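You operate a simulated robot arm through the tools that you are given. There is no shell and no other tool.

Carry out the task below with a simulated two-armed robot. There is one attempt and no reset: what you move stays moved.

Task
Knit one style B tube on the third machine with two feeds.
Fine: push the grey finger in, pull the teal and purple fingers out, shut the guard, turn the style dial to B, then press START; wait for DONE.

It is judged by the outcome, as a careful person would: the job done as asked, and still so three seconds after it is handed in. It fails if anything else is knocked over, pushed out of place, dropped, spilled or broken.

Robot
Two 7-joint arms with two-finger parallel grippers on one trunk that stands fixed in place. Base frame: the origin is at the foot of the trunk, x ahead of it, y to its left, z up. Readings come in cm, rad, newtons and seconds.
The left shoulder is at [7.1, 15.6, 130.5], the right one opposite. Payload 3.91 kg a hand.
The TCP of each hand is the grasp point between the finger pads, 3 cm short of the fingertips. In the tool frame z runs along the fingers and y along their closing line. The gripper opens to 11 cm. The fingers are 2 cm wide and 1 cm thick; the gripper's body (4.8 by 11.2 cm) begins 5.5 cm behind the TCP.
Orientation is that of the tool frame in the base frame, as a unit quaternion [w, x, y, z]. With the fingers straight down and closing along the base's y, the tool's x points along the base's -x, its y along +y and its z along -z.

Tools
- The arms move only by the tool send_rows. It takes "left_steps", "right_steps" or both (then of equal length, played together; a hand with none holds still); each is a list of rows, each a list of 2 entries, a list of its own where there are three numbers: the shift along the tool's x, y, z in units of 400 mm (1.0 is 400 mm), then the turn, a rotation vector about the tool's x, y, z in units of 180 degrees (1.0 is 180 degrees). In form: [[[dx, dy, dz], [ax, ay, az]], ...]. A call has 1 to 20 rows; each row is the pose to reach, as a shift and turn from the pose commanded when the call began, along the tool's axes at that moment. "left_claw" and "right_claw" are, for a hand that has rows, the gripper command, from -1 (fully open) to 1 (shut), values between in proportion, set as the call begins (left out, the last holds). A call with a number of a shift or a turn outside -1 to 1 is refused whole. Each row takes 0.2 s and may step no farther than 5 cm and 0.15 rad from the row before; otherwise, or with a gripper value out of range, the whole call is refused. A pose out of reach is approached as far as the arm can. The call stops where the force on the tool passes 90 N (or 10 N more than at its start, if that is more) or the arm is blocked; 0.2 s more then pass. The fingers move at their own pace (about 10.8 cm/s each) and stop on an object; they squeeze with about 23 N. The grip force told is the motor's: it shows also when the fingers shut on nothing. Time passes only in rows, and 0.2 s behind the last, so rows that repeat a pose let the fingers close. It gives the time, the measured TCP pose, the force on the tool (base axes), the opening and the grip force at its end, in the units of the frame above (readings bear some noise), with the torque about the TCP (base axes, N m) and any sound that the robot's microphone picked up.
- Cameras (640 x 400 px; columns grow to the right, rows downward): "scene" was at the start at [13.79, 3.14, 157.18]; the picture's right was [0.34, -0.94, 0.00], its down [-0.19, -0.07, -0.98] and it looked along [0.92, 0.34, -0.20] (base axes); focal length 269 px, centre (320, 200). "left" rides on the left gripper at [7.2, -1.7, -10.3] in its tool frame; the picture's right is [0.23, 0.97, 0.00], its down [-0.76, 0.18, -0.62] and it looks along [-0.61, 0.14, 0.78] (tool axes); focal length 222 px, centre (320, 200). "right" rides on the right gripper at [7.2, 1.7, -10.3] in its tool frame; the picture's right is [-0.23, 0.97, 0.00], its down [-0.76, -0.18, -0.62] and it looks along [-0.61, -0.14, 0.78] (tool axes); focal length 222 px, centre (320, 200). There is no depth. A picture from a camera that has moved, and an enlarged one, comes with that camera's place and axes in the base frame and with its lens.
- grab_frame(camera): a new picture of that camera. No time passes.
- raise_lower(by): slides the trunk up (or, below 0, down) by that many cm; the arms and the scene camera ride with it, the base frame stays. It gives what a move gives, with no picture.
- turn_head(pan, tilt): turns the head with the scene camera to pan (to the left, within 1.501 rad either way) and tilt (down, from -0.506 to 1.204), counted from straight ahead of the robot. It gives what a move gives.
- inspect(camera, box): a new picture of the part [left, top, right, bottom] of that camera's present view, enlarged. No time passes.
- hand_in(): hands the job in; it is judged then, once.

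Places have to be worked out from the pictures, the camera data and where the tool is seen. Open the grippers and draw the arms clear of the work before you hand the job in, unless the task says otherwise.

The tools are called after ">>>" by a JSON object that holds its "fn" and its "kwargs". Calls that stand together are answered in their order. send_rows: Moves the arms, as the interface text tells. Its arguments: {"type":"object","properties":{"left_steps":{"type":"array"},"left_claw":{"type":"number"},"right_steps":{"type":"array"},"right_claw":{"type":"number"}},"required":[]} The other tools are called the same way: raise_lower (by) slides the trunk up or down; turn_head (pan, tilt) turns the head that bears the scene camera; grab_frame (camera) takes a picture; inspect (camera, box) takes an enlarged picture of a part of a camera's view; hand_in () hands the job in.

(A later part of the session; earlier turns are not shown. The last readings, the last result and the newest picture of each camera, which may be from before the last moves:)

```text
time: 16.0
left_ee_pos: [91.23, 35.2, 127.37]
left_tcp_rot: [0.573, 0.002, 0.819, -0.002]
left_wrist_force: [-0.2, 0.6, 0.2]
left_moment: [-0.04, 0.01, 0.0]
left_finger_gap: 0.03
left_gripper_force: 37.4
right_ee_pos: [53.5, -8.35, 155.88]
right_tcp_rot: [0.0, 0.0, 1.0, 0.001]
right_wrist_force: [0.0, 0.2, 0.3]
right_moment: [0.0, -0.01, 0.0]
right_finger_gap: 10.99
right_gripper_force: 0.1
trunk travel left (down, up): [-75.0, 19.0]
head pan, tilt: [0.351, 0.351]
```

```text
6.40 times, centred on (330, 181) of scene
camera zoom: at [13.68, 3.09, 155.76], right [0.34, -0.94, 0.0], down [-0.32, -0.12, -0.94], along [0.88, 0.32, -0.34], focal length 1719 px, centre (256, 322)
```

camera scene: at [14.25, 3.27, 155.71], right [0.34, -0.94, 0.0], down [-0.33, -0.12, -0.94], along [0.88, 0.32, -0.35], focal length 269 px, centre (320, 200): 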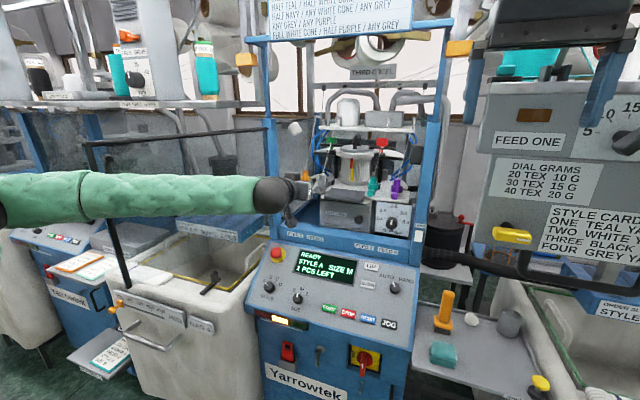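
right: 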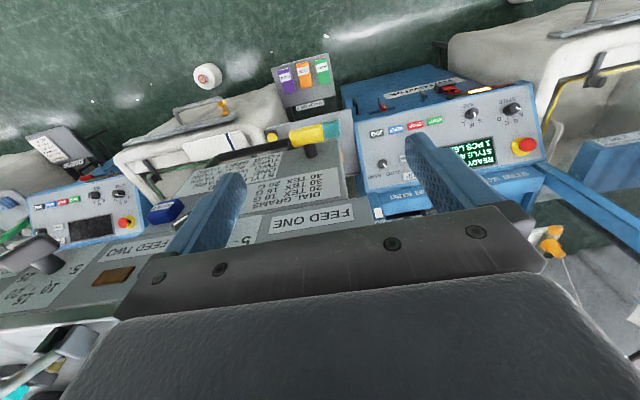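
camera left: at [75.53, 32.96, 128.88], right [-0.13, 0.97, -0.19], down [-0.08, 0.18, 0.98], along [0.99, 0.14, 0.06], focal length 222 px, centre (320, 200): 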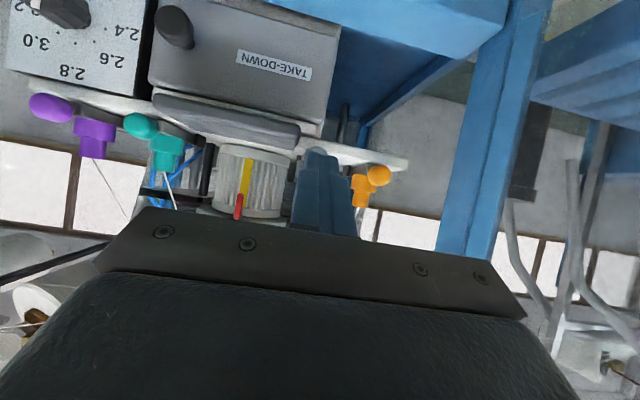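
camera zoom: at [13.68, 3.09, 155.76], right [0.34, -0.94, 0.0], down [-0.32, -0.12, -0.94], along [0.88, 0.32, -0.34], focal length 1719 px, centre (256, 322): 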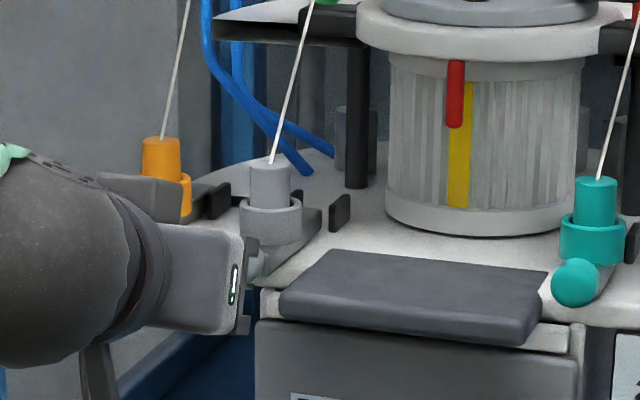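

The tip is in front of the ball (which sits just above the plate, plate top ≈124.6). I'll push in again along +x, stepping 0.5 cm.

>>> {"fn": "send_rows", "kwargs": {"left_steps": [[[-0.0085, 0, 0.0235], [0, 0, 0]], [[-0.0128, 0, 0.0353], [0, 0, 0]], [[-0.0171, 0, 0.047], [0, 0, 0]], [[-0.0214, 0, 0.0588], [0, 0, 0]], [[-0.0257, 0, 0.0705], [0, 0, 0]], [[-0.0299, 0, 0.0823], [0, 0, 0]], [[-0.0342, 0, 0.094], [0, 0, 0]], [[-0.0385, 0, 0.1058], [0, 0, 0]]]}}

>>> {"fn": "inspect", "kwargs": {"camera": "left", "box": [220, 60, 480, 222]}}

>>> {"fn": "inspect", "kwargs": {"camera": "scene", "box": [280, 150, 380, 212]}}

```text
time: 17.8
left_ee_pos: [96.05, 35.33, 127.27]
left_tcp_rot: [0.573, 0.001, 0.819, -0.001]
left_wrist_force: [-0.1, -0.6, -0.2]
left_moment: [0.0, 0.0, -0.01]
left_finger_gap: 0.01
left_gripper_force: 37.4
right_ee_pos: [53.58, -8.35, 155.81]
right_tcp_rot: [0.0, 0.0, 1.0, 0.0]
right_wrist_force: [-0.5, -0.2, 0.5]
right_moment: [0.02, 0.0, -0.03]
right_finger_gap: 10.99
right_gripper_force: 0.0
trunk travel left (down, up): [-75.0, 19.0]
head pan, tilt: [0.351, 0.351]
```

```text
2.46 times, centred on (350, 141) of left
camera zoom: at [83.76, 33.59, 124.1], right [-0.08, 0.97, -0.21], down [-0.33, 0.18, 0.93], along [0.94, 0.14, 0.3], focal length 547 px, centre (246, 345)
```

zoom: 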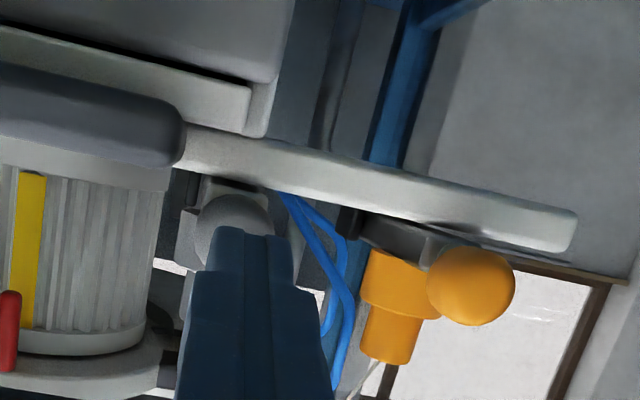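

```text
6.40 times, centred on (330, 181) of scene
camera zoom: at [13.83, 3.14, 155.75], right [0.34, -0.94, 0.0], down [-0.32, -0.12, -0.94], along [0.88, 0.32, -0.34], focal length 1719 px, centre (256, 322)
```

zoom: 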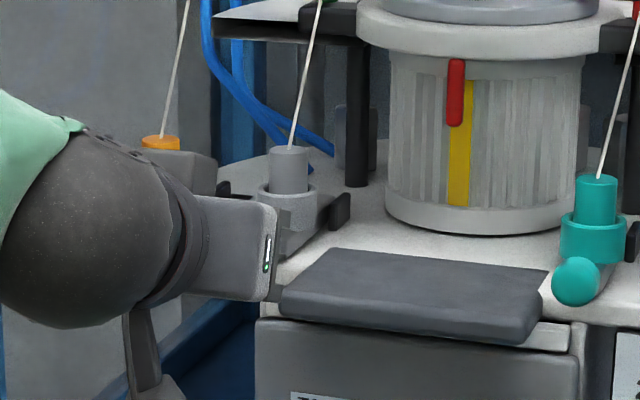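

The grey body has visibly moved in toward its black stop. I'll push the last bit in 2.5 mm steps.

>>> {"fn": "send_rows", "kwargs": {"left_steps": [[[-0.0021, 0, 0.0059], [0, 0, 0]], [[-0.0043, 0, 0.0118], [0, 0, 0]], [[-0.0064, 0, 0.0176], [0, 0, 0]]]}}

>>> {"fn": "inspect", "kwargs": {"camera": "scene", "box": [280, 150, 380, 212]}}

```text
time: 18.6
left_ee_pos: [96.8, 35.26, 127.21]
left_tcp_rot: [0.574, 0.001, 0.819, -0.001]
left_wrist_force: [0.7, 0.2, 1.1]
left_moment: [-0.01, -0.01, -0.02]
left_finger_gap: 0.0
left_gripper_force: 37.8
right_ee_pos: [53.59, -8.4, 155.81]
right_tcp_rot: [0.0, 0.0, 1.0, 0.0]
right_wrist_force: [0.3, 0.3, 0.0]
right_moment: [0.0, 0.01, -0.01]
right_finger_gap: 10.98
right_gripper_force: 0.1
trunk travel left (down, up): [-75.0, 19.0]
head pan, tilt: [0.351, 0.351]
```

```text
6.40 times, centred on (330, 181) of scene
camera zoom: at [13.81, 3.15, 155.75], right [0.34, -0.94, 0.0], down [-0.32, -0.12, -0.94], along [0.88, 0.32, -0.34], focal length 1719 px, centre (256, 322)
```

zoom: 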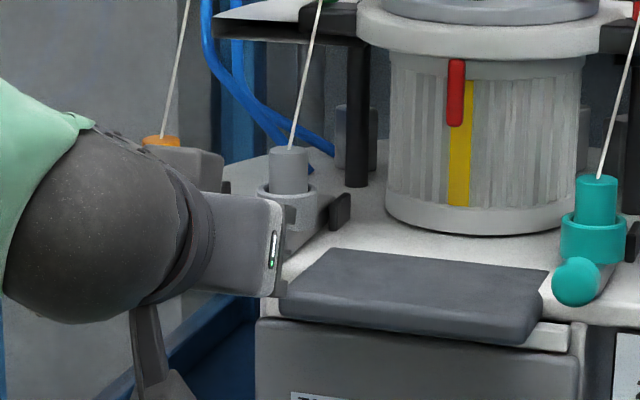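

The body did not move during the last 7 mm and there's no force, so it appears it has already snapped into its "in" position. I'll withdraw slowly and check.

>>> {"fn": "send_rows", "kwargs": {"left_steps": [[[0.0043, 0, -0.0118], [0, 0, 0]], [[0.0085, 0, -0.0235], [0, 0, 0]], [[0.0128, 0, -0.0353], [0, 0, 0]], [[0.0171, 0, -0.047], [0, 0, 0]], [[0.0214, 0, -0.0588], [0, 0, 0]], [[0.0257, 0, -0.0705], [0, 0, 0]]]}}

>>> {"fn": "inspect", "kwargs": {"camera": "scene", "box": [280, 150, 380, 212]}}

>>> {"fn": "inspect", "kwargs": {"camera": "left", "box": [220, 60, 480, 222]}}

```text
time: 20.0
left_ee_pos: [93.66, 35.26, 127.12]
left_tcp_rot: [0.574, 0.001, 0.819, -0.001]
left_wrist_force: [-0.5, -0.3, 0.6]
left_moment: [0.02, -0.04, 0.01]
left_finger_gap: 0.0
left_gripper_force: 38.0
right_ee_pos: [53.57, -8.29, 155.89]
right_tcp_rot: [0.0, 0.0, 1.0, 0.0]
right_wrist_force: [0.5, 0.5, -0.2]
right_moment: [0.05, -0.03, 0.02]
right_finger_gap: 11.01
right_gripper_force: 0.1
trunk travel left (down, up): [-75.0, 19.0]
head pan, tilt: [0.351, 0.351]
```

```text
6.40 times, centred on (330, 181) of scene
camera zoom: at [13.78, 3.16, 155.75], right [0.34, -0.94, 0.0], down [-0.32, -0.12, -0.94], along [0.88, 0.32, -0.34], focal length 1719 px, centre (256, 322)
```

zoom: 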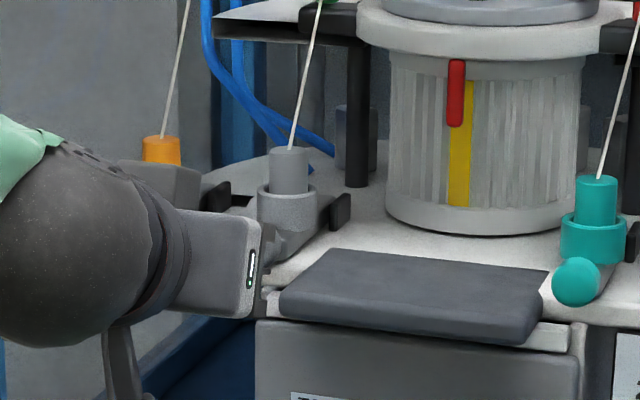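

```text
2.46 times, centred on (350, 141) of left
camera zoom: at [81.38, 33.57, 124.09], right [-0.08, 0.97, -0.21], down [-0.33, 0.18, 0.93], along [0.94, 0.14, 0.3], focal length 547 px, centre (246, 345)
```

zoom: 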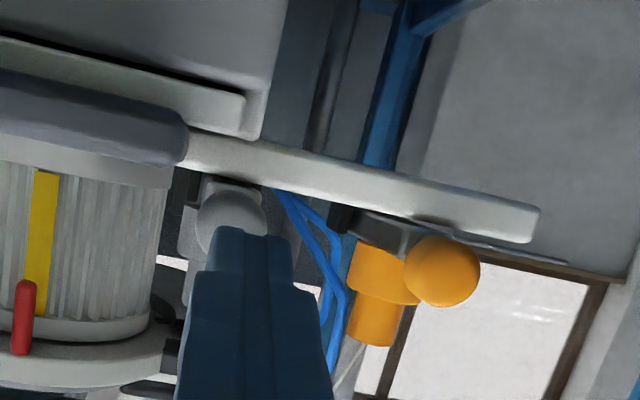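

The grey finger now stays in. I'll draw back farther and up to verify from a clear view.

>>> {"fn": "send_rows", "kwargs": {"left_steps": [[[0.0342, 0, -0.094], [0, 0, 0]], [[-0.02, -0.03, -0.15], [0, 0, 0]], [[-0.08, -0.06, -0.19], [0, 0, 0]], [[-0.14, -0.08, -0.22], [0, 0, 0]]]}}

>>> {"fn": "inspect", "kwargs": {"camera": "scene", "box": [280, 140, 420, 227]}}

>>> {"fn": "grab_frame", "kwargs": {"camera": "left"}}

```text
time: 21.0
left_ee_pos: [87.05, 32.18, 135.74]
left_tcp_rot: [0.574, 0.0, 0.819, 0.0]
left_wrist_force: [-0.3, -0.7, -0.1]
left_moment: [0.01, 0.02, 0.02]
left_finger_gap: 0.01
left_gripper_force: 37.7
right_ee_pos: [53.42, -8.32, 155.92]
right_tcp_rot: [0.0, 0.0, 1.0, 0.0]
right_wrist_force: [-0.1, -0.2, 0.4]
right_moment: [0.0, 0.0, 0.0]
right_finger_gap: 11.0
right_gripper_force: 0.0
trunk travel left (down, up): [-75.0, 19.0]
head pan, tilt: [0.351, 0.351]
```

```text
4.57 times, centred on (350, 184) of scene
camera zoom: at [13.62, 3.17, 155.76], right [0.34, -0.94, 0.0], down [-0.32, -0.12, -0.94], along [0.88, 0.32, -0.34], focal length 1228 px, centre (183, 275)
```

zoom: 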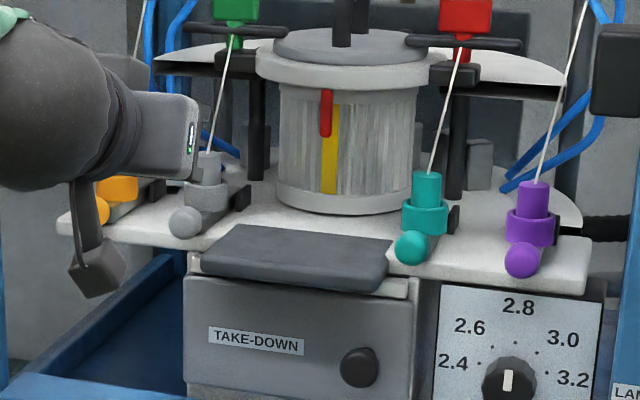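

```text
taken
camera left: at [74.86, 30.54, 132.54], right [-0.08, 0.97, -0.21], down [-0.33, 0.18, 0.93], along [0.94, 0.14, 0.3], focal length 222 px, centre (320, 200)
```

left: 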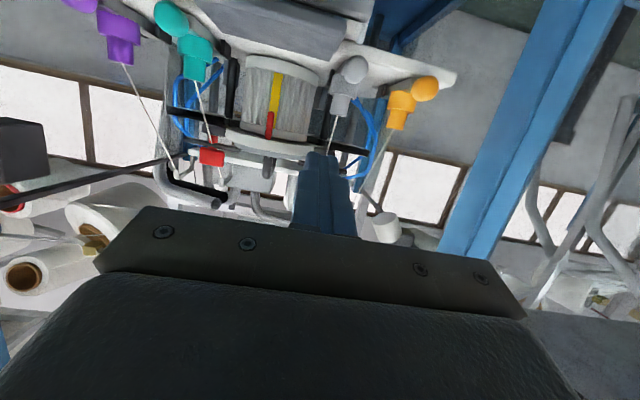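

Grey is now confirmed in (ball x≈100.5–101). Next is the teal: the take-down cover comes right beside its ball, so I'll look closely at the teal/purple geometry to pick the grip.

>>> {"fn": "inspect", "kwargs": {"camera": "left", "box": [60, 0, 260, 125]}}

>>> {"fn": "inspect", "kwargs": {"camera": "scene", "box": [350, 150, 420, 212]}}

>>> {"fn": "inspect", "kwargs": {"camera": "right", "box": [300, 200, 640, 400]}}

```text
3.20 times, centred on (160, 62) of left
camera zoom: at [74.86, 30.54, 132.54], right [-0.08, 0.97, -0.21], down [-0.33, 0.18, 0.93], along [0.94, 0.14, 0.3], focal length 711 px, centre (832, 640)
```

zoom: 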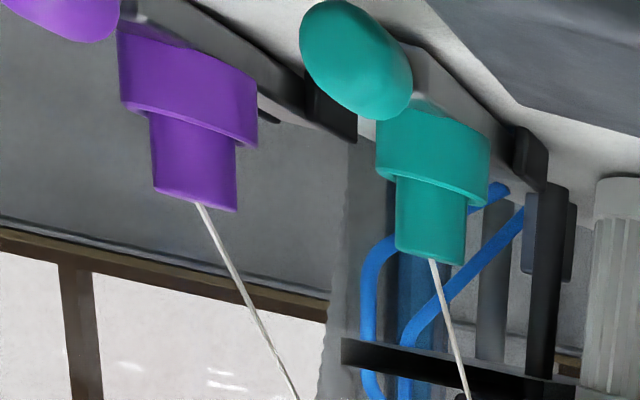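

```text
6.45 times, centred on (385, 181) of scene
camera zoom: at [13.62, 3.17, 155.76], right [0.34, -0.94, 0.0], down [-0.32, -0.12, -0.94], along [0.88, 0.32, -0.34], focal length 1733 px, centre (-99, 323)
```

zoom: 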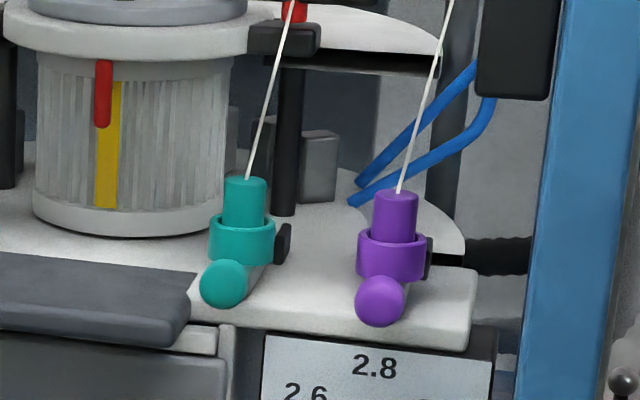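

```text
1.88 times, centred on (470, 300) of right
camera zoom: at [45.98, -6.55, 166.22], right [0.23, 0.97, 0.0], down [0.76, -0.18, 0.62], along [0.61, -0.14, -0.78], focal length 418 px, centre (38, 12)
```

zoom: 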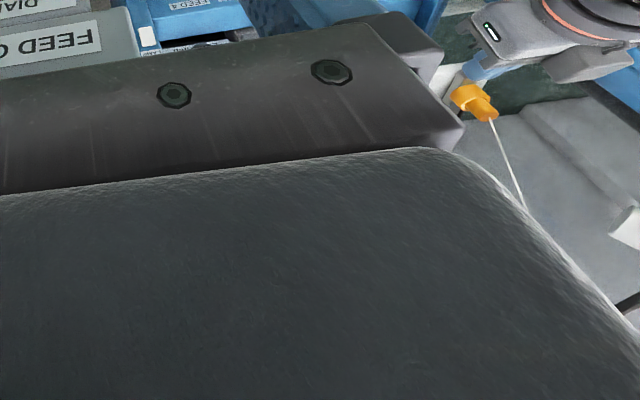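

The teal upright is a plain cylinder (≈2.4 cm thick, axis at about [105.8,17.0], z 128–130.5) above a collar, well clear of the cover, so I'll grip that rather than the ball. First I move across in front of it with the fingers opened to about 4.5 cm.

>>> {"fn": "send_rows", "kwargs": {"left_steps": [[[0.0128, -0.095, 0.0243], [0, 0, 0]], [[0.0255, -0.19, 0.0485], [0, 0, 0]], [[0.0383, -0.285, 0.0728], [0, 0, 0]], [[0.051, -0.38, 0.097], [0, 0, 0]], [[0.051, -0.38, 0.097], [0, 0, 0]]], "left_claw": 0.18}}

>>> {"fn": "grab_frame", "kwargs": {"camera": "left"}}

>>> {"fn": "grab_frame", "kwargs": {"camera": "scene"}}

```text
time: 22.2
left_ee_pos: [90.18, 16.91, 132.29]
left_tcp_rot: [0.575, 0.0, 0.818, -0.001]
left_wrist_force: [-0.4, 0.0, -0.1]
left_moment: [0.02, -0.01, 0.0]
left_finger_gap: 4.5
left_gripper_force: 0.1
right_ee_pos: [53.44, -8.25, 155.88]
right_tcp_rot: [0.0, 0.0, 1.0, 0.0]
right_wrist_force: [-0.4, -0.3, 0.7]
right_moment: [0.02, 0.02, 0.03]
right_finger_gap: 11.0
right_gripper_force: 0.0
trunk travel left (down, up): [-75.0, 19.0]
head pan, tilt: [0.351, 0.351]
```

```text
taken
camera left: at [77.98, 15.29, 129.17], right [-0.08, 0.97, -0.21], down [-0.33, 0.18, 0.93], along [0.94, 0.14, 0.3], focal length 222 px, centre (320, 200)
```

left: 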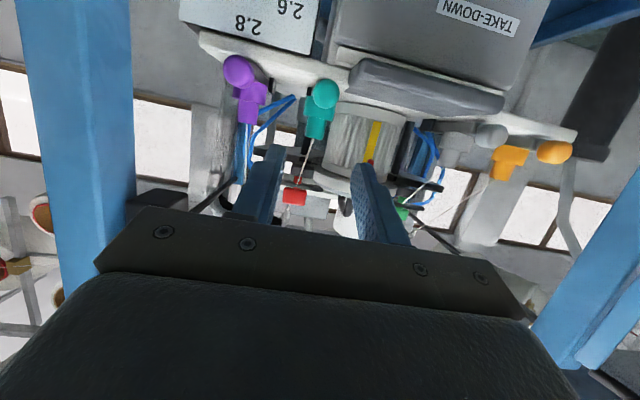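

```text
taken
camera scene: at [13.63, 3.13, 155.77], right [0.34, -0.94, 0.0], down [-0.32, -0.12, -0.94], along [0.88, 0.32, -0.34], focal length 269 px, centre (320, 200)
```

scene: 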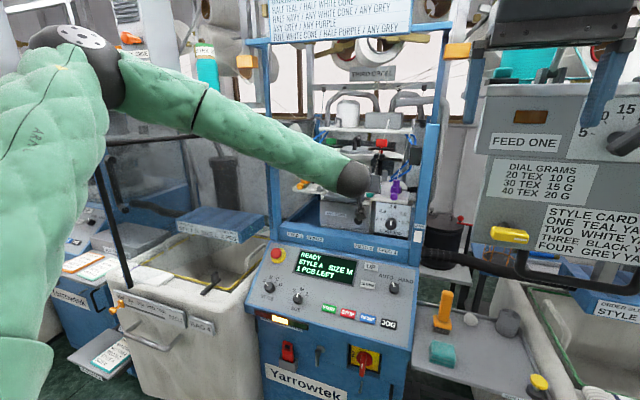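

The fingers straddle the teal upright's line nicely. I'll advance part-way to x=100 at height 130.3, then check.

>>> {"fn": "send_rows", "kwargs": {"left_steps": [[[-0.0092, 0.0006, 0.0619], [0, 0, 0]], [[-0.0184, 0.0012, 0.1238], [0, 0, 0]], [[-0.0276, 0.0019, 0.1856], [0, 0, 0]], [[-0.0368, 0.0025, 0.2475], [0, 0, 0]], [[-0.0368, 0.0025, 0.2475], [0, 0, 0]]]}}

>>> {"fn": "grab_frame", "kwargs": {"camera": "left"}}

>>> {"fn": "inspect", "kwargs": {"camera": "scene", "box": [330, 130, 430, 212]}}

```text
time: 23.4
left_ee_pos: [100.02, 16.92, 130.49]
left_tcp_rot: [0.574, 0.001, 0.819, -0.001]
left_wrist_force: [0.4, 0.2, -0.1]
left_moment: [0.0, 0.02, -0.03]
left_finger_gap: 4.52
left_gripper_force: 0.0
right_ee_pos: [53.51, -8.31, 155.99]
right_tcp_rot: [0.0, 0.0, 1.0, 0.0]
right_wrist_force: [-0.5, 0.3, 0.9]
right_moment: [0.01, 0.0, -0.01]
right_finger_gap: 10.99
right_gripper_force: 0.1
trunk travel left (down, up): [-75.0, 19.0]
head pan, tilt: [0.351, 0.351]
```

```text
taken
camera left: at [87.79, 15.18, 127.26], right [-0.08, 0.97, -0.21], down [-0.33, 0.18, 0.93], along [0.94, 0.14, 0.3], focal length 222 px, centre (320, 200)
```

left: 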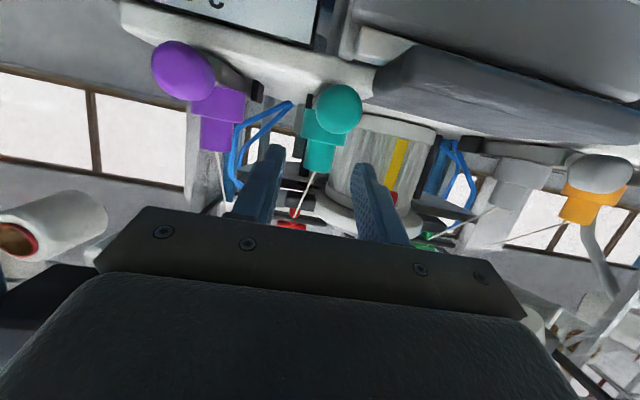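

```text
4.88 times, centred on (380, 171) of scene
camera zoom: at [13.66, 3.13, 155.76], right [0.34, -0.94, 0.0], down [-0.32, -0.12, -0.94], along [0.88, 0.32, -0.34], focal length 1310 px, centre (27, 342)
```

zoom: 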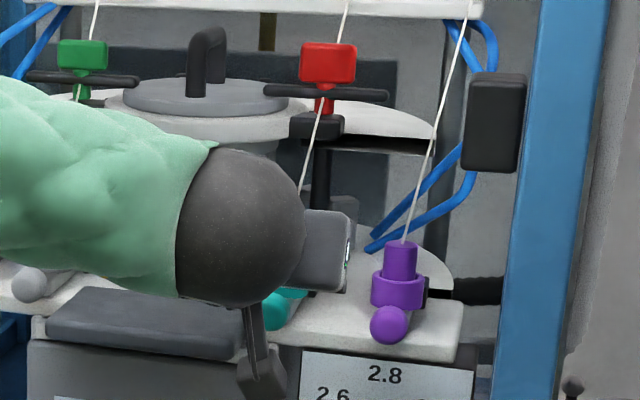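

Aligned: the teal upright's top is at about [105.9,17.1,130.7] between the fingers. I'll advance the last 5.4 cm.

>>> {"fn": "send_rows", "kwargs": {"left_steps": [[[-0.0107, 0.0015, 0.044], [0, 0, 0]], [[-0.0213, 0.003, 0.088], [0, 0, 0]], [[-0.032, 0.0045, 0.132], [0, 0, 0]], [[-0.032, 0.0045, 0.132], [0, 0, 0]]]}}

>>> {"fn": "grab_frame", "kwargs": {"camera": "left"}}

>>> {"fn": "inspect", "kwargs": {"camera": "scene", "box": [330, 130, 430, 212]}}

```text
time: 24.4
left_ee_pos: [104.5, 17.69, 130.05]
left_tcp_rot: [0.574, 0.002, 0.819, -0.002]
left_wrist_force: [-1.9, -9.5, 0.3]
left_moment: [-0.23, 0.08, -0.23]
left_finger_gap: 4.98
left_gripper_force: 5.2
left hand out of reach, approached as far as the arm can: row 3, 4
right_ee_pos: [53.64, -8.47, 155.92]
right_tcp_rot: [0.001, 0.001, 1.0, 0.0]
right_wrist_force: [0.0, 0.3, 0.4]
right_moment: [0.01, 0.01, 0.02]
right_finger_gap: 10.98
right_gripper_force: 0.0
trunk travel left (down, up): [-75.0, 19.0]
head pan, tilt: [0.351, 0.351]
```

```text
taken
camera left: at [92.26, 16.11, 126.85], right [-0.07, 0.97, -0.21], down [-0.33, 0.18, 0.93], along [0.94, 0.14, 0.3], focal length 222 px, centre (320, 200)
```

left: 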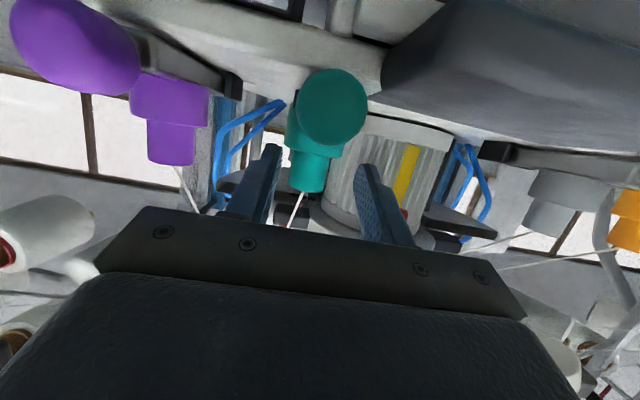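

```text
4.88 times, centred on (380, 171) of scene
camera zoom: at [13.8, 3.02, 155.75], right [0.34, -0.94, 0.0], down [-0.32, -0.12, -0.94], along [0.88, 0.32, -0.34], focal length 1310 px, centre (27, 342)
```

zoom: 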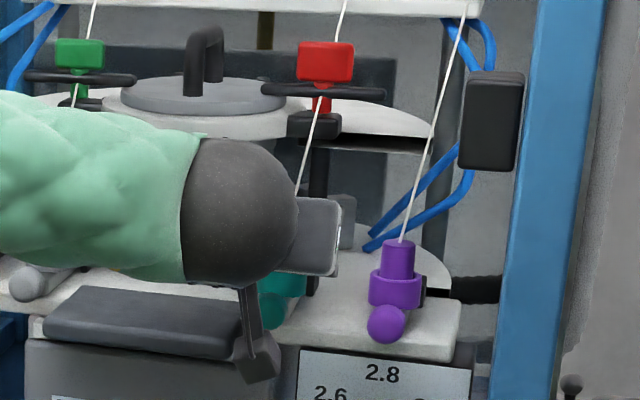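

The arm reached its limit at x≈104.5 and drifted to y=17.7, so the −y finger is touching the upright (−9.5 N). I'll back off 1 cm to relieve it and re-centre; gripping nearer the fingertips will do.

>>> {"fn": "send_rows", "kwargs": {"left_steps": [[[0.0043, 0, -0.0118], [0, 0, 0]], [[0.0085, 0, -0.0235], [0, 0, 0]], [[0.0085, 0, -0.0235], [0, 0, 0]]]}}

```text
time: 25.2
left_ee_pos: [103.51, 17.78, 129.98]
left_tcp_rot: [0.573, 0.001, 0.819, 0.0]
left_wrist_force: [0.1, -12.8, 1.8]
left_moment: [-0.26, -0.06, -0.27]
left_finger_gap: 5.14
left_gripper_force: 5.7
right_ee_pos: [53.55, -8.63, 155.84]
right_tcp_rot: [-0.001, 0.001, 1.0, 0.001]
right_wrist_force: [-0.2, 0.3, -0.2]
right_moment: [0.03, 0.0, 0.01]
right_finger_gap: 10.98
right_gripper_force: 0.0
trunk travel left (down, up): [-75.0, 19.0]
head pan, tilt: [0.351, 0.351]
```

Contact persists with y at 17.8; I'll shift the hand by −0.7 cm in y to centre it on the upright.

>>> {"fn": "send_rows", "kwargs": {"left_steps": [[[0, -0.009, 0], [0, 0, 0]], [[0, -0.018, 0], [0, 0, 0]], [[0, -0.018, 0], [0, 0, 0]]]}}

>>> {"fn": "grab_frame", "kwargs": {"camera": "left"}}

```text
time: 26.0
left_ee_pos: [103.35, 17.46, 129.88]
left_tcp_rot: [0.573, 0.0, 0.819, 0.0]
left_wrist_force: [0.4, -0.5, -0.7]
left_moment: [-0.01, -0.02, 0.05]
left_finger_gap: 4.54
left_gripper_force: 0.3
right_ee_pos: [53.61, -8.31, 155.86]
right_tcp_rot: [0.0, 0.001, 1.0, 0.0]
right_wrist_force: [-0.6, -0.1, -1.0]
right_moment: [0.02, 0.04, -0.03]
right_finger_gap: 10.99
right_gripper_force: 0.0
trunk travel left (down, up): [-75.0, 19.0]
head pan, tilt: [0.351, 0.351]
```

```text
taken
camera left: at [91.24, 15.81, 126.79], right [-0.08, 0.97, -0.21], down [-0.33, 0.18, 0.93], along [0.94, 0.14, 0.3], focal length 222 px, centre (320, 200)
```

left: 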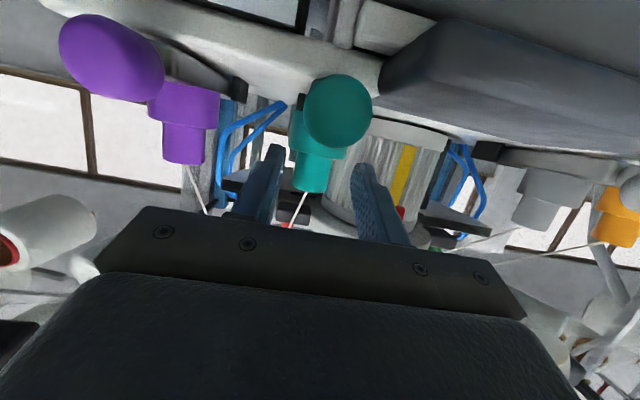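

Contact is relieved and the upright is centred between the fingers. I'll go slightly up and forward so the pads sit on the cylinder above the collar, then close.

>>> {"fn": "send_rows", "kwargs": {"left_steps": [[[-0.0192, -0.0075, 0.009], [0, 0, 0]], [[-0.0192, -0.0075, 0.009], [0, 0, 0]]]}}

>>> {"fn": "inspect", "kwargs": {"camera": "left", "box": [200, 60, 460, 222]}}

```text
time: 26.6
left_ee_pos: [103.87, 17.18, 130.69]
left_tcp_rot: [0.573, 0.0, 0.82, 0.0]
left_wrist_force: [0.0, 0.0, 0.0]
left_moment: [0.0, -0.01, 0.01]
left_finger_gap: 4.51
left_gripper_force: 0.1
right_ee_pos: [53.55, -8.32, 155.77]
right_tcp_rot: [0.0, 0.001, 1.0, 0.0]
right_wrist_force: [0.1, -1.1, -0.2]
right_moment: [0.02, 0.02, -0.01]
right_finger_gap: 11.02
right_gripper_force: 0.1
trunk travel left (down, up): [-75.0, 19.0]
head pan, tilt: [0.351, 0.351]
```

```text
2.46 times, centred on (330, 141) of left
camera zoom: at [91.67, 15.51, 127.45], right [-0.08, 0.97, -0.21], down [-0.33, 0.18, 0.93], along [0.94, 0.14, 0.3], focal length 547 px, centre (295, 345)
```

zoom: 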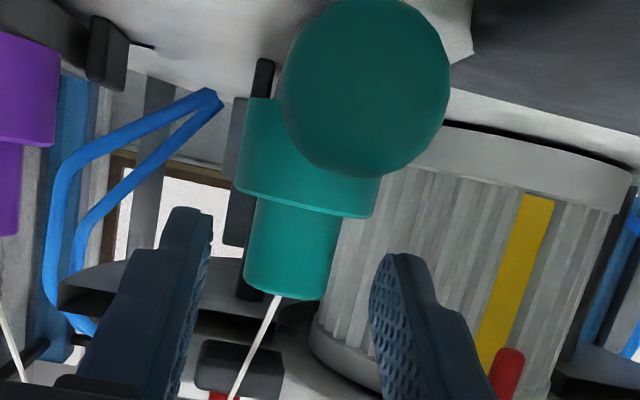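

Well placed: the cylinder is centred between the pads. I'll close the gripper on it.

>>> {"fn": "send_rows", "kwargs": {"left_steps": [[[0, 0, 0], [0, 0, 0]], [[0, 0, 0], [0, 0, 0]], [[0, 0, 0], [0, 0, 0]]], "left_claw": 1}}

>>> {"fn": "inspect", "kwargs": {"camera": "left", "box": [200, 60, 460, 222]}}

```text
time: 27.4
left_ee_pos: [103.92, 17.15, 130.73]
left_tcp_rot: [0.573, 0.001, 0.819, -0.001]
left_wrist_force: [-0.3, -0.3, -0.1]
left_moment: [0.01, -0.01, 0.05]
left_finger_gap: 1.95
left_gripper_force: 23.3
right_ee_pos: [53.61, -8.36, 155.83]
right_tcp_rot: [0.0, 0.0, 1.0, -0.001]
right_wrist_force: [-0.1, -0.5, 0.8]
right_moment: [-0.03, -0.01, -0.01]
right_finger_gap: 10.99
right_gripper_force: 0.0
trunk travel left (down, up): [-75.0, 19.0]
head pan, tilt: [0.351, 0.351]
```

```text
2.46 times, centred on (330, 141) of left
camera zoom: at [91.66, 15.47, 127.46], right [-0.08, 0.97, -0.21], down [-0.33, 0.18, 0.93], along [0.94, 0.14, 0.3], focal length 547 px, centre (295, 345)
```

zoom: 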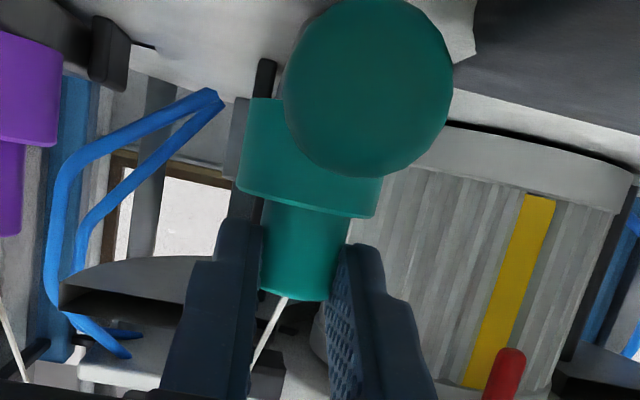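

Gripped at 1.95 cm with 23 N. I'll pull straight out (−x) gently in 4 mm steps.

>>> {"fn": "send_rows", "kwargs": {"left_steps": [[[0.0034, 0, -0.0094], [0, 0, 0]], [[0.0068, 0, -0.0188], [0, 0, 0]], [[0.0103, 0, -0.0282], [0, 0, 0]], [[0.0137, 0, -0.0376], [0, 0, 0]], [[0.0171, 0, -0.047], [0, 0, 0]], [[0.0205, 0, -0.0564], [0, 0, 0]]]}}

>>> {"fn": "inspect", "kwargs": {"camera": "left", "box": [200, 60, 460, 222]}}

>>> {"fn": "inspect", "kwargs": {"camera": "scene", "box": [330, 130, 430, 212]}}

```text
time: 28.8
left_ee_pos: [101.63, 16.97, 130.56]
left_tcp_rot: [0.574, 0.001, 0.819, 0.0]
left_wrist_force: [0.3, -0.4, 1.0]
left_moment: [0.02, 0.03, 0.0]
left_finger_gap: 1.94
left_gripper_force: 22.7
right_ee_pos: [53.55, -8.3, 155.81]
right_tcp_rot: [0.0, 0.0, 1.0, 0.001]
right_wrist_force: [0.1, -0.1, -0.6]
right_moment: [0.0, -0.01, -0.01]
right_finger_gap: 11.0
right_gripper_force: 0.1
trunk travel left (down, up): [-75.0, 19.0]
head pan, tilt: [0.351, 0.351]
```

```text
2.46 times, centred on (330, 141) of left
camera zoom: at [89.42, 15.38, 127.35], right [-0.08, 0.97, -0.21], down [-0.33, 0.18, 0.93], along [0.94, 0.14, 0.3], focal length 547 px, centre (295, 345)
```

zoom: 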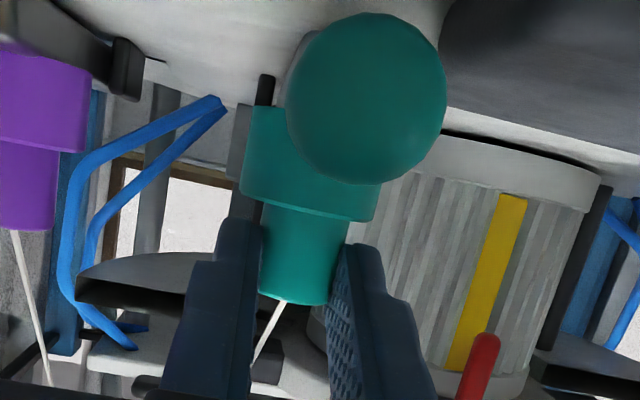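

```text
4.88 times, centred on (380, 171) of scene
camera zoom: at [13.81, 3.14, 155.74], right [0.34, -0.94, 0.0], down [-0.32, -0.12, -0.94], along [0.88, 0.32, -0.34], focal length 1310 px, centre (27, 342)
```

zoom: 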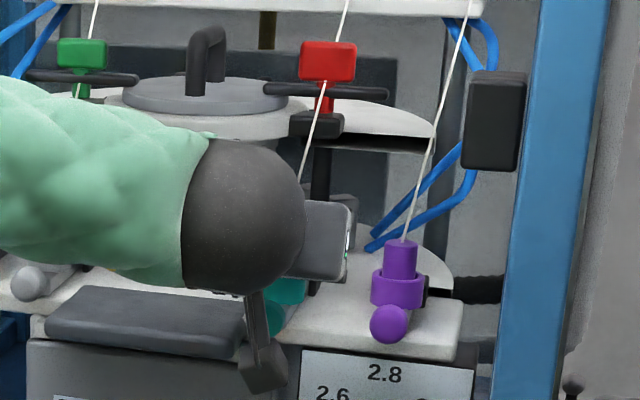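

The teal finger moves with the hand (2.3 cm so far) with no resistance. I'll continue until it meets its outer stop.

>>> {"fn": "send_rows", "kwargs": {"left_steps": [[[0.0021, 0, -0.0059], [0, 0, 0]], [[0.0043, 0, -0.0118], [0, 0, 0]], [[0.0064, 0, -0.0176], [0, 0, 0]], [[0.0085, 0, -0.0235], [0, 0, 0]]]}}

>>> {"fn": "inspect", "kwargs": {"camera": "left", "box": [200, 60, 460, 222]}}

```text
time: 29.8
left_ee_pos: [100.7, 16.93, 130.67]
left_tcp_rot: [0.574, 0.0, 0.819, 0.0]
left_wrist_force: [1.9, -0.5, 1.8]
left_moment: [0.04, -0.04, -0.03]
left_finger_gap: 1.93
left_gripper_force: 23.2
right_ee_pos: [53.62, -8.4, 155.78]
right_tcp_rot: [-0.001, -0.001, 1.0, 0.0]
right_wrist_force: [0.0, 0.1, 0.3]
right_moment: [0.01, 0.0, 0.01]
right_finger_gap: 11.02
right_gripper_force: 0.0
trunk travel left (down, up): [-75.0, 19.0]
head pan, tilt: [0.351, 0.351]
```

```text
2.46 times, centred on (330, 141) of left
camera zoom: at [88.42, 15.32, 127.38], right [-0.08, 0.97, -0.21], down [-0.33, 0.18, 0.93], along [0.94, 0.14, 0.3], focal length 547 px, centre (295, 345)
```

zoom: 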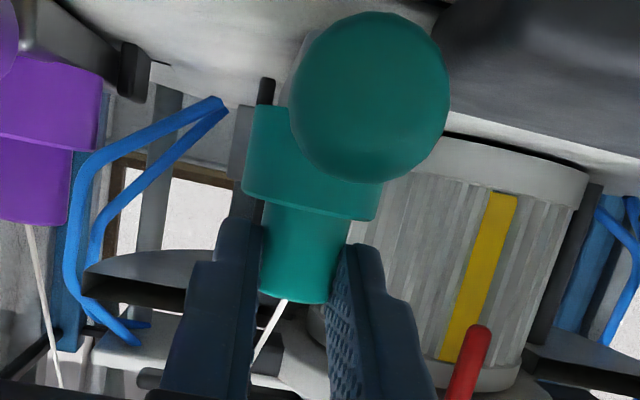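

It has moved 3.2 cm and a slight force (1.9 N) is starting. I'll pull a few more millimetres to make sure it's at the stop.

>>> {"fn": "send_rows", "kwargs": {"left_steps": [[[0.0017, 0, -0.0047], [0, 0, 0]], [[0.0034, 0, -0.0094], [0, 0, 0]], [[0.0034, 0, -0.0094], [0, 0, 0]]]}}

>>> {"fn": "inspect", "kwargs": {"camera": "left", "box": [200, 60, 460, 222]}}

```text
time: 30.6
left_ee_pos: [100.27, 17.12, 130.48]
left_tcp_rot: [0.573, 0.0, 0.819, 0.0]
left_wrist_force: [8.1, 3.4, 1.9]
left_moment: [0.1, -0.25, 0.05]
left_finger_gap: 2.02
left_gripper_force: 22.6
right_ee_pos: [53.63, -8.21, 155.8]
right_tcp_rot: [-0.001, -0.001, 1.0, -0.001]
right_wrist_force: [-0.3, -0.5, -0.2]
right_moment: [0.01, 0.01, -0.03]
right_finger_gap: 10.99
right_gripper_force: 0.0
trunk travel left (down, up): [-75.0, 19.0]
head pan, tilt: [0.351, 0.351]
```

```text
2.46 times, centred on (330, 141) of left
camera zoom: at [87.99, 15.39, 127.29], right [-0.08, 0.97, -0.21], down [-0.32, 0.18, 0.93], along [0.94, 0.14, 0.3], focal length 547 px, centre (295, 345)
```

zoom: 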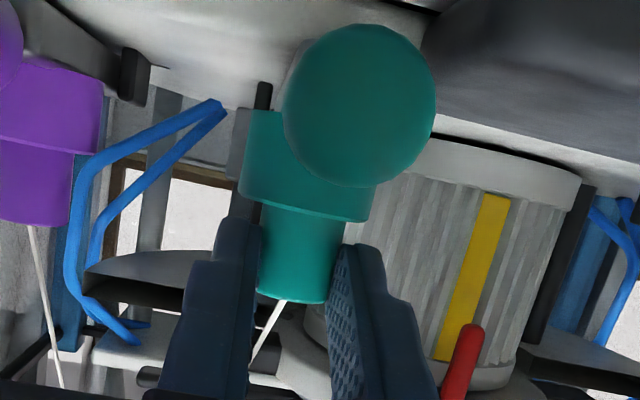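

8 N toward the machine: the teal is at its outer stop. I'll ease the pull slightly, open the gripper, and check that it stays out.

>>> {"fn": "send_rows", "kwargs": {"left_steps": [[[-0.0017, 0, 0.0047], [0, 0, 0]], [[-0.0017, 0, 0.0047], [0, 0, 0]]]}}

>>> {"fn": "send_rows", "kwargs": {"left_steps": [[[0, 0, 0], [0, 0, 0]], [[0, 0, 0], [0, 0, 0]], [[0, 0, 0], [0, 0, 0]]], "left_claw": 0.18}}

>>> {"fn": "inspect", "kwargs": {"camera": "left", "box": [200, 60, 460, 222]}}

```text
time: 31.2
left_ee_pos: [100.28, 16.93, 130.48]
left_tcp_rot: [0.574, 0.001, 0.819, -0.001]
left_wrist_force: [0.6, -0.4, 0.4]
left_moment: [0.04, -0.02, -0.02]
left_finger_gap: 2.05
left_gripper_force: 23.0
right_ee_pos: [53.59, -8.38, 155.71]
right_tcp_rot: [0.001, 0.0, 1.0, -0.001]
right_wrist_force: [-0.2, 1.2, 0.3]
right_moment: [-0.03, -0.01, 0.03]
right_finger_gap: 11.0
right_gripper_force: 0.1
trunk travel left (down, up): [-75.0, 19.0]
head pan, tilt: [0.351, 0.351]
```

```text
time: 32.0
left_ee_pos: [100.47, 17.04, 130.56]
left_tcp_rot: [0.573, 0.0, 0.82, 0.0]
left_wrist_force: [-0.8, -0.1, 0.5]
left_moment: [0.01, -0.03, 0.02]
left_finger_gap: 4.52
left_gripper_force: 0.0
right_ee_pos: [53.61, -8.35, 155.81]
right_tcp_rot: [0.0, 0.0, 1.0, 0.0]
right_wrist_force: [-0.1, -0.2, 0.4]
right_moment: [0.02, 0.0, -0.03]
right_finger_gap: 11.01
right_gripper_force: 0.0
trunk travel left (down, up): [-75.0, 19.0]
head pan, tilt: [0.351, 0.351]
```

```text
2.46 times, centred on (330, 141) of left
camera zoom: at [88.19, 15.33, 127.38], right [-0.08, 0.97, -0.21], down [-0.33, 0.18, 0.93], along [0.94, 0.14, 0.3], focal length 547 px, centre (295, 345)
```

zoom: 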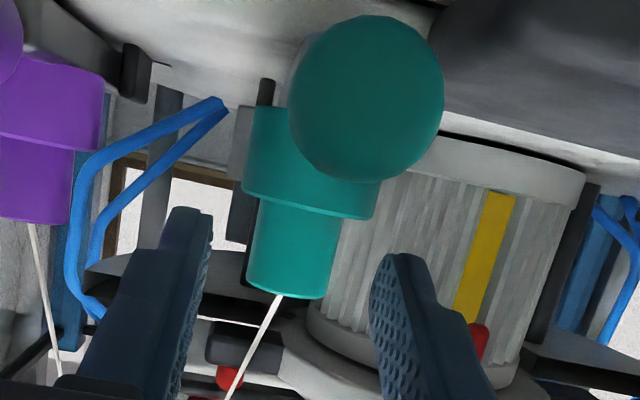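

Teal stays out after release. I'll withdraw straight back and slightly up, and check the overall state.

>>> {"fn": "send_rows", "kwargs": {"left_steps": [[[0.004, 0, -0.055], [0, 0, 0]], [[0.0081, 0, -0.11], [0, 0, 0]], [[0.0122, 0, -0.165], [0, 0, 0]], [[0.0163, 0, -0.22], [0, 0, 0]]]}}

>>> {"fn": "grab_frame", "kwargs": {"camera": "left"}}

>>> {"fn": "inspect", "kwargs": {"camera": "scene", "box": [280, 130, 440, 230]}}

```text
time: 33.0
left_ee_pos: [91.81, 16.98, 133.14]
left_tcp_rot: [0.574, 0.0, 0.819, 0.0]
left_wrist_force: [-0.1, 0.2, 1.0]
left_moment: [-0.01, 0.03, 0.0]
left_finger_gap: 4.53
left_gripper_force: 0.1
right_ee_pos: [53.43, -8.35, 155.97]
right_tcp_rot: [0.0, 0.001, 1.0, 0.0]
right_wrist_force: [-0.3, -0.2, 0.6]
right_moment: [0.02, -0.04, 0.01]
right_finger_gap: 11.02
right_gripper_force: 0.1
trunk travel left (down, up): [-75.0, 19.0]
head pan, tilt: [0.351, 0.351]
```

```text
taken
camera left: at [79.61, 15.38, 129.88], right [-0.08, 0.97, -0.21], down [-0.33, 0.18, 0.93], along [0.94, 0.14, 0.3], focal length 222 px, centre (320, 200)
```

left: 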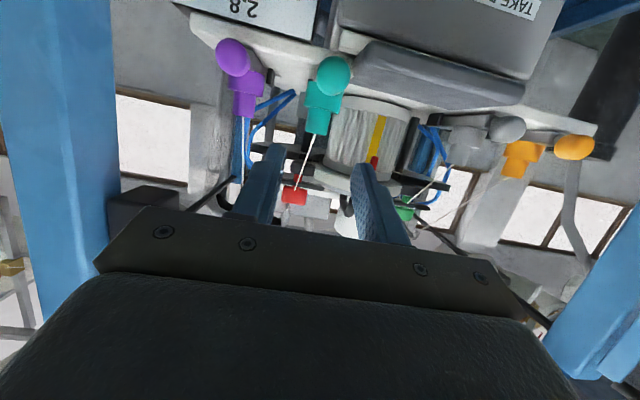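

```text
4.00 times, centred on (360, 180) of scene
camera zoom: at [13.65, 3.11, 155.76], right [0.34, -0.94, 0.0], down [-0.32, -0.12, -0.94], along [0.88, 0.32, -0.34], focal length 1074 px, centre (160, 280)
```

zoom: 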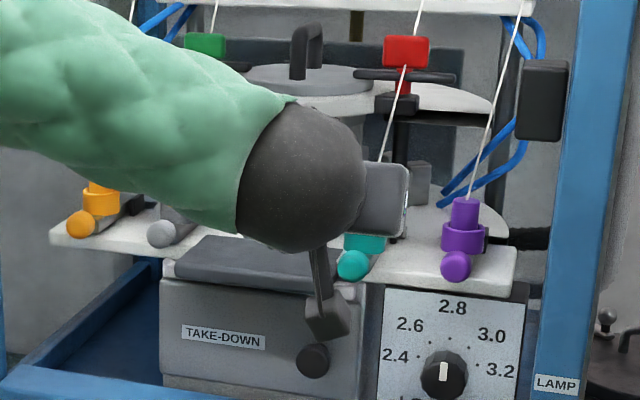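

Teal is out (ball x≈97.5) and purple still in (≈100.7, y≈8.9). Next I move across to the purple, yawing the hand 8° toward −y so that it stays clear of the right post.

>>> {"fn": "send_rows", "kwargs": {"left_steps": [[[0.004, -0.052, 0.004], [0.014, 0, 0.005]], [[0.008, -0.104, 0.008], [0.028, 0, 0.01]], [[0.0125, -0.155, 0.0125], [0.0418, 0, 0.0152]], [[0.0125, -0.155, 0.0125], [0.0418, 0, 0.0152]]]}}

>>> {"fn": "grab_frame", "kwargs": {"camera": "left"}}

>>> {"fn": "inspect", "kwargs": {"camera": "scene", "box": [280, 130, 440, 230]}}

```text
time: 34.0
left_ee_pos: [92.08, 10.88, 132.37]
left_tcp_rot: [0.573, 0.058, 0.816, -0.041]
left_wrist_force: [-0.7, 0.7, 0.5]
left_moment: [-0.01, -0.01, 0.0]
left_finger_gap: 4.51
left_gripper_force: 0.0
right_ee_pos: [53.63, -8.36, 155.87]
right_tcp_rot: [-0.001, 0.0, 1.0, 0.0]
right_wrist_force: [0.0, -0.2, 0.6]
right_moment: [-0.01, -0.02, 0.0]
right_finger_gap: 11.0
right_gripper_force: 0.0
trunk travel left (down, up): [-75.0, 19.0]
head pan, tilt: [0.351, 0.351]
```

```text
taken
camera left: at [79.82, 10.85, 129.25], right [0.06, 0.98, -0.21], down [-0.3, 0.22, 0.93], along [0.95, 0.01, 0.3], focal length 222 px, centre (320, 200)
```

left: 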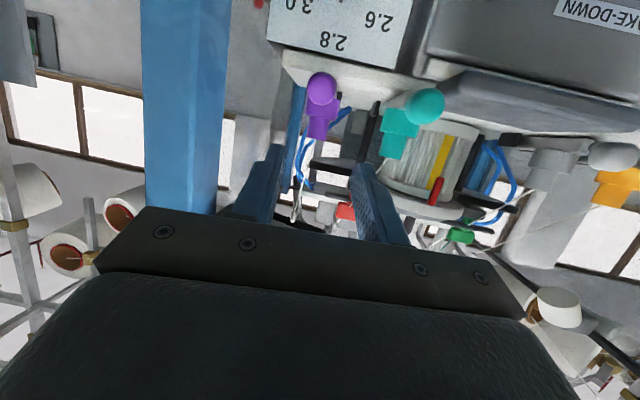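

```text
4.00 times, centred on (360, 180) of scene
camera zoom: at [13.78, 3.15, 155.75], right [0.34, -0.94, 0.0], down [-0.32, -0.12, -0.94], along [0.88, 0.32, -0.34], focal length 1074 px, centre (160, 280)
```

zoom: 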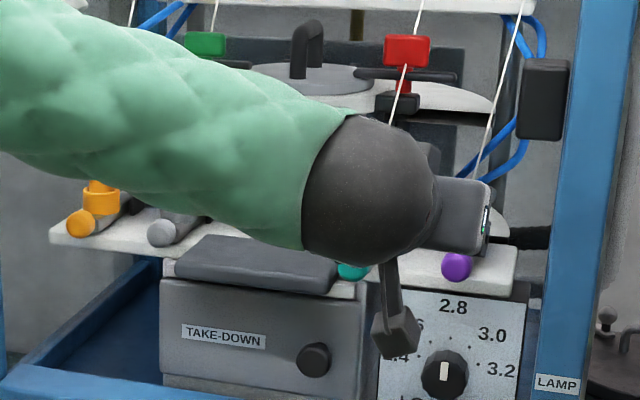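

The hand is now in front of the purple with the post clear. I'll enlarge the hand view to locate the purple upright accurately.

>>> {"fn": "inspect", "kwargs": {"camera": "left", "box": [220, 50, 420, 175]}}

```text
3.20 times, centred on (320, 112) of left
camera zoom: at [79.82, 10.85, 129.25], right [0.06, 0.98, -0.21], down [-0.3, 0.22, 0.93], along [0.95, 0.01, 0.3], focal length 711 px, centre (320, 480)
```

zoom: 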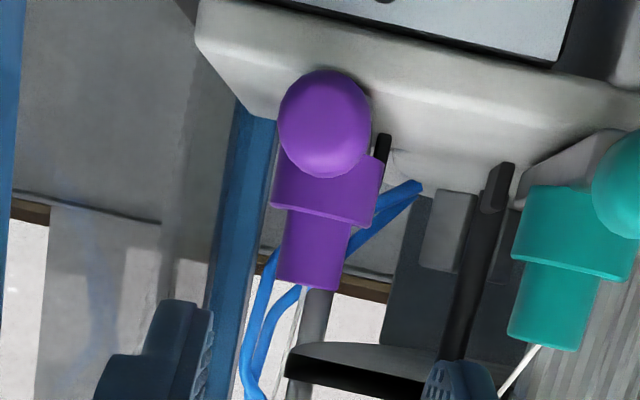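

Purple upright axis is at about [105.8, 9.0]. I'll advance about two-thirds of the way and check alignment.

>>> {"fn": "send_rows", "kwargs": {"left_steps": [[[-0.0146, 0.0005, 0.0731], [0, 0, 0]], [[-0.0291, 0.001, 0.1461], [0, 0, 0]], [[-0.0408, 0.0013, 0.2046], [0, 0, 0]], [[-0.0408, 0.0013, 0.2046], [0, 0, 0]]]}}

>>> {"fn": "inspect", "kwargs": {"camera": "left", "box": [200, 60, 460, 222]}}

>>> {"fn": "inspect", "kwargs": {"camera": "scene", "box": [340, 100, 460, 222]}}

```text
time: 35.0
left_ee_pos: [99.6, 10.68, 131.35]
left_tcp_rot: [0.573, 0.058, 0.817, -0.04]
left_wrist_force: [-0.2, -0.5, 0.6]
left_moment: [0.0, 0.04, 0.01]
left_finger_gap: 4.51
left_gripper_force: 0.1
left hand out of reach, approached as far as the arm can: row 3, 4
right_ee_pos: [53.69, -8.32, 155.8]
right_tcp_rot: [0.0, 0.0, 1.0, 0.0]
right_wrist_force: [0.5, 0.8, -0.8]
right_moment: [0.06, 0.01, 0.02]
right_finger_gap: 10.99
right_gripper_force: 0.1
trunk travel left (down, up): [-75.0, 19.0]
head pan, tilt: [0.351, 0.351]
```

```text
2.46 times, centred on (330, 141) of left
camera zoom: at [87.29, 10.73, 128.15], right [0.06, 0.97, -0.21], down [-0.3, 0.22, 0.93], along [0.95, 0.01, 0.3], focal length 547 px, centre (295, 345)
```

zoom: 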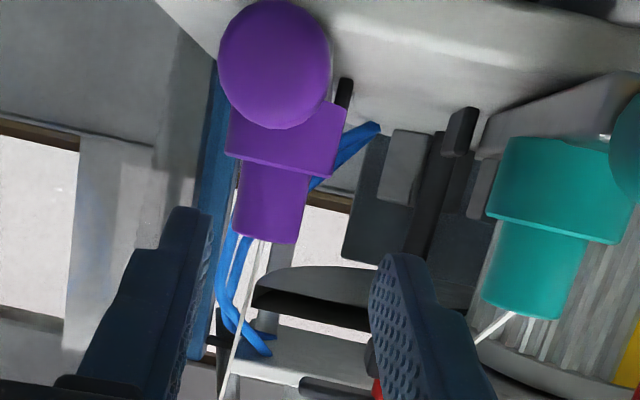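

```text
3.28 times, centred on (400, 161) of scene
camera zoom: at [13.8, 3.11, 155.75], right [0.34, -0.94, 0.0], down [-0.32, -0.12, -0.94], along [0.88, 0.32, -0.34], focal length 881 px, centre (58, 328)
```

zoom: 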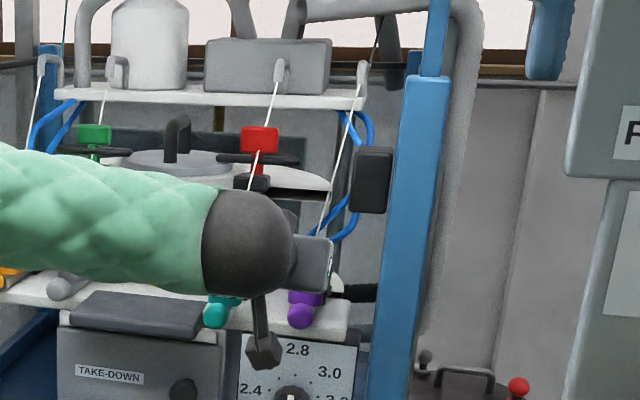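

With that yaw the arm runs out of range at x≈99.6 (a joint limit, drifting to +y). The purple ball itself has free space on both sides and is nearer, so I'll back off, turn the hand to about 20° yaw and 27° down, and grip the ball instead.

>>> {"fn": "send_rows", "kwargs": {"left_steps": [[[0.0142, 0.0058, -0.0763], [0, 0, 0]], [[0.0283, 0.0117, -0.1525], [0.0209, 0.013, 0.0075]], [[0.0425, 0.0175, -0.2288], [0.0418, 0.026, 0.015]], [[0.0425, 0.0175, -0.2288], [0.0627, 0.0389, 0.0226]], [[0.0425, 0.0175, -0.2288], [0.0627, 0.0389, 0.0226]]]}}

>>> {"fn": "inspect", "kwargs": {"camera": "left", "box": [200, 40, 460, 202]}}

>>> {"fn": "inspect", "kwargs": {"camera": "scene", "box": [340, 110, 440, 222]}}

```text
time: 36.2
left_ee_pos: [90.68, 12.77, 132.95]
left_tcp_rot: [0.514, 0.145, 0.84, -0.097]
left_wrist_force: [-0.8, 0.8, 0.1]
left_moment: [0.0, 0.0, 0.02]
left_finger_gap: 4.49
left_gripper_force: 0.1
right_ee_pos: [53.71, -8.31, 155.83]
right_tcp_rot: [0.0, 0.0, 1.0, 0.0]
right_wrist_force: [-0.6, 0.0, -0.3]
right_moment: [0.01, 0.04, -0.07]
right_finger_gap: 11.02
right_gripper_force: 0.1
trunk travel left (down, up): [-75.0, 19.0]
head pan, tilt: [0.351, 0.351]
```

```text
2.46 times, centred on (330, 121) of left
camera zoom: at [78.35, 15.47, 131.33], right [0.24, 0.95, -0.22], down [-0.13, 0.25, 0.96], along [0.96, -0.2, 0.18], focal length 547 px, centre (295, 394)
```

zoom: 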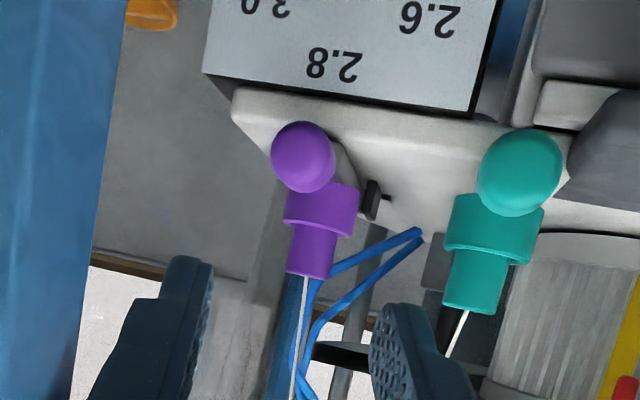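

```text
3.57 times, centred on (390, 166) of scene
camera zoom: at [13.85, 3.17, 155.74], right [0.34, -0.94, 0.0], down [-0.32, -0.12, -0.94], along [0.88, 0.32, -0.34], focal length 959 px, centre (70, 321)
```

zoom: 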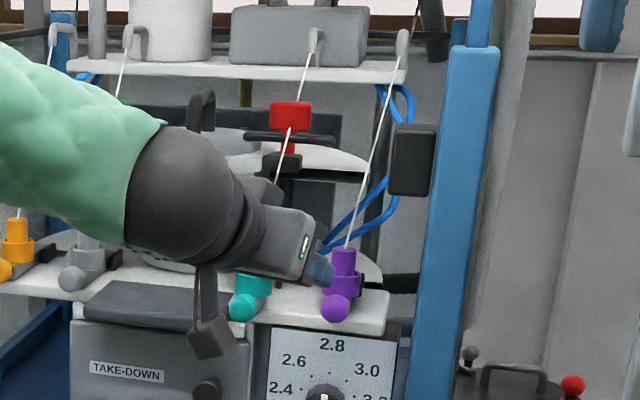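

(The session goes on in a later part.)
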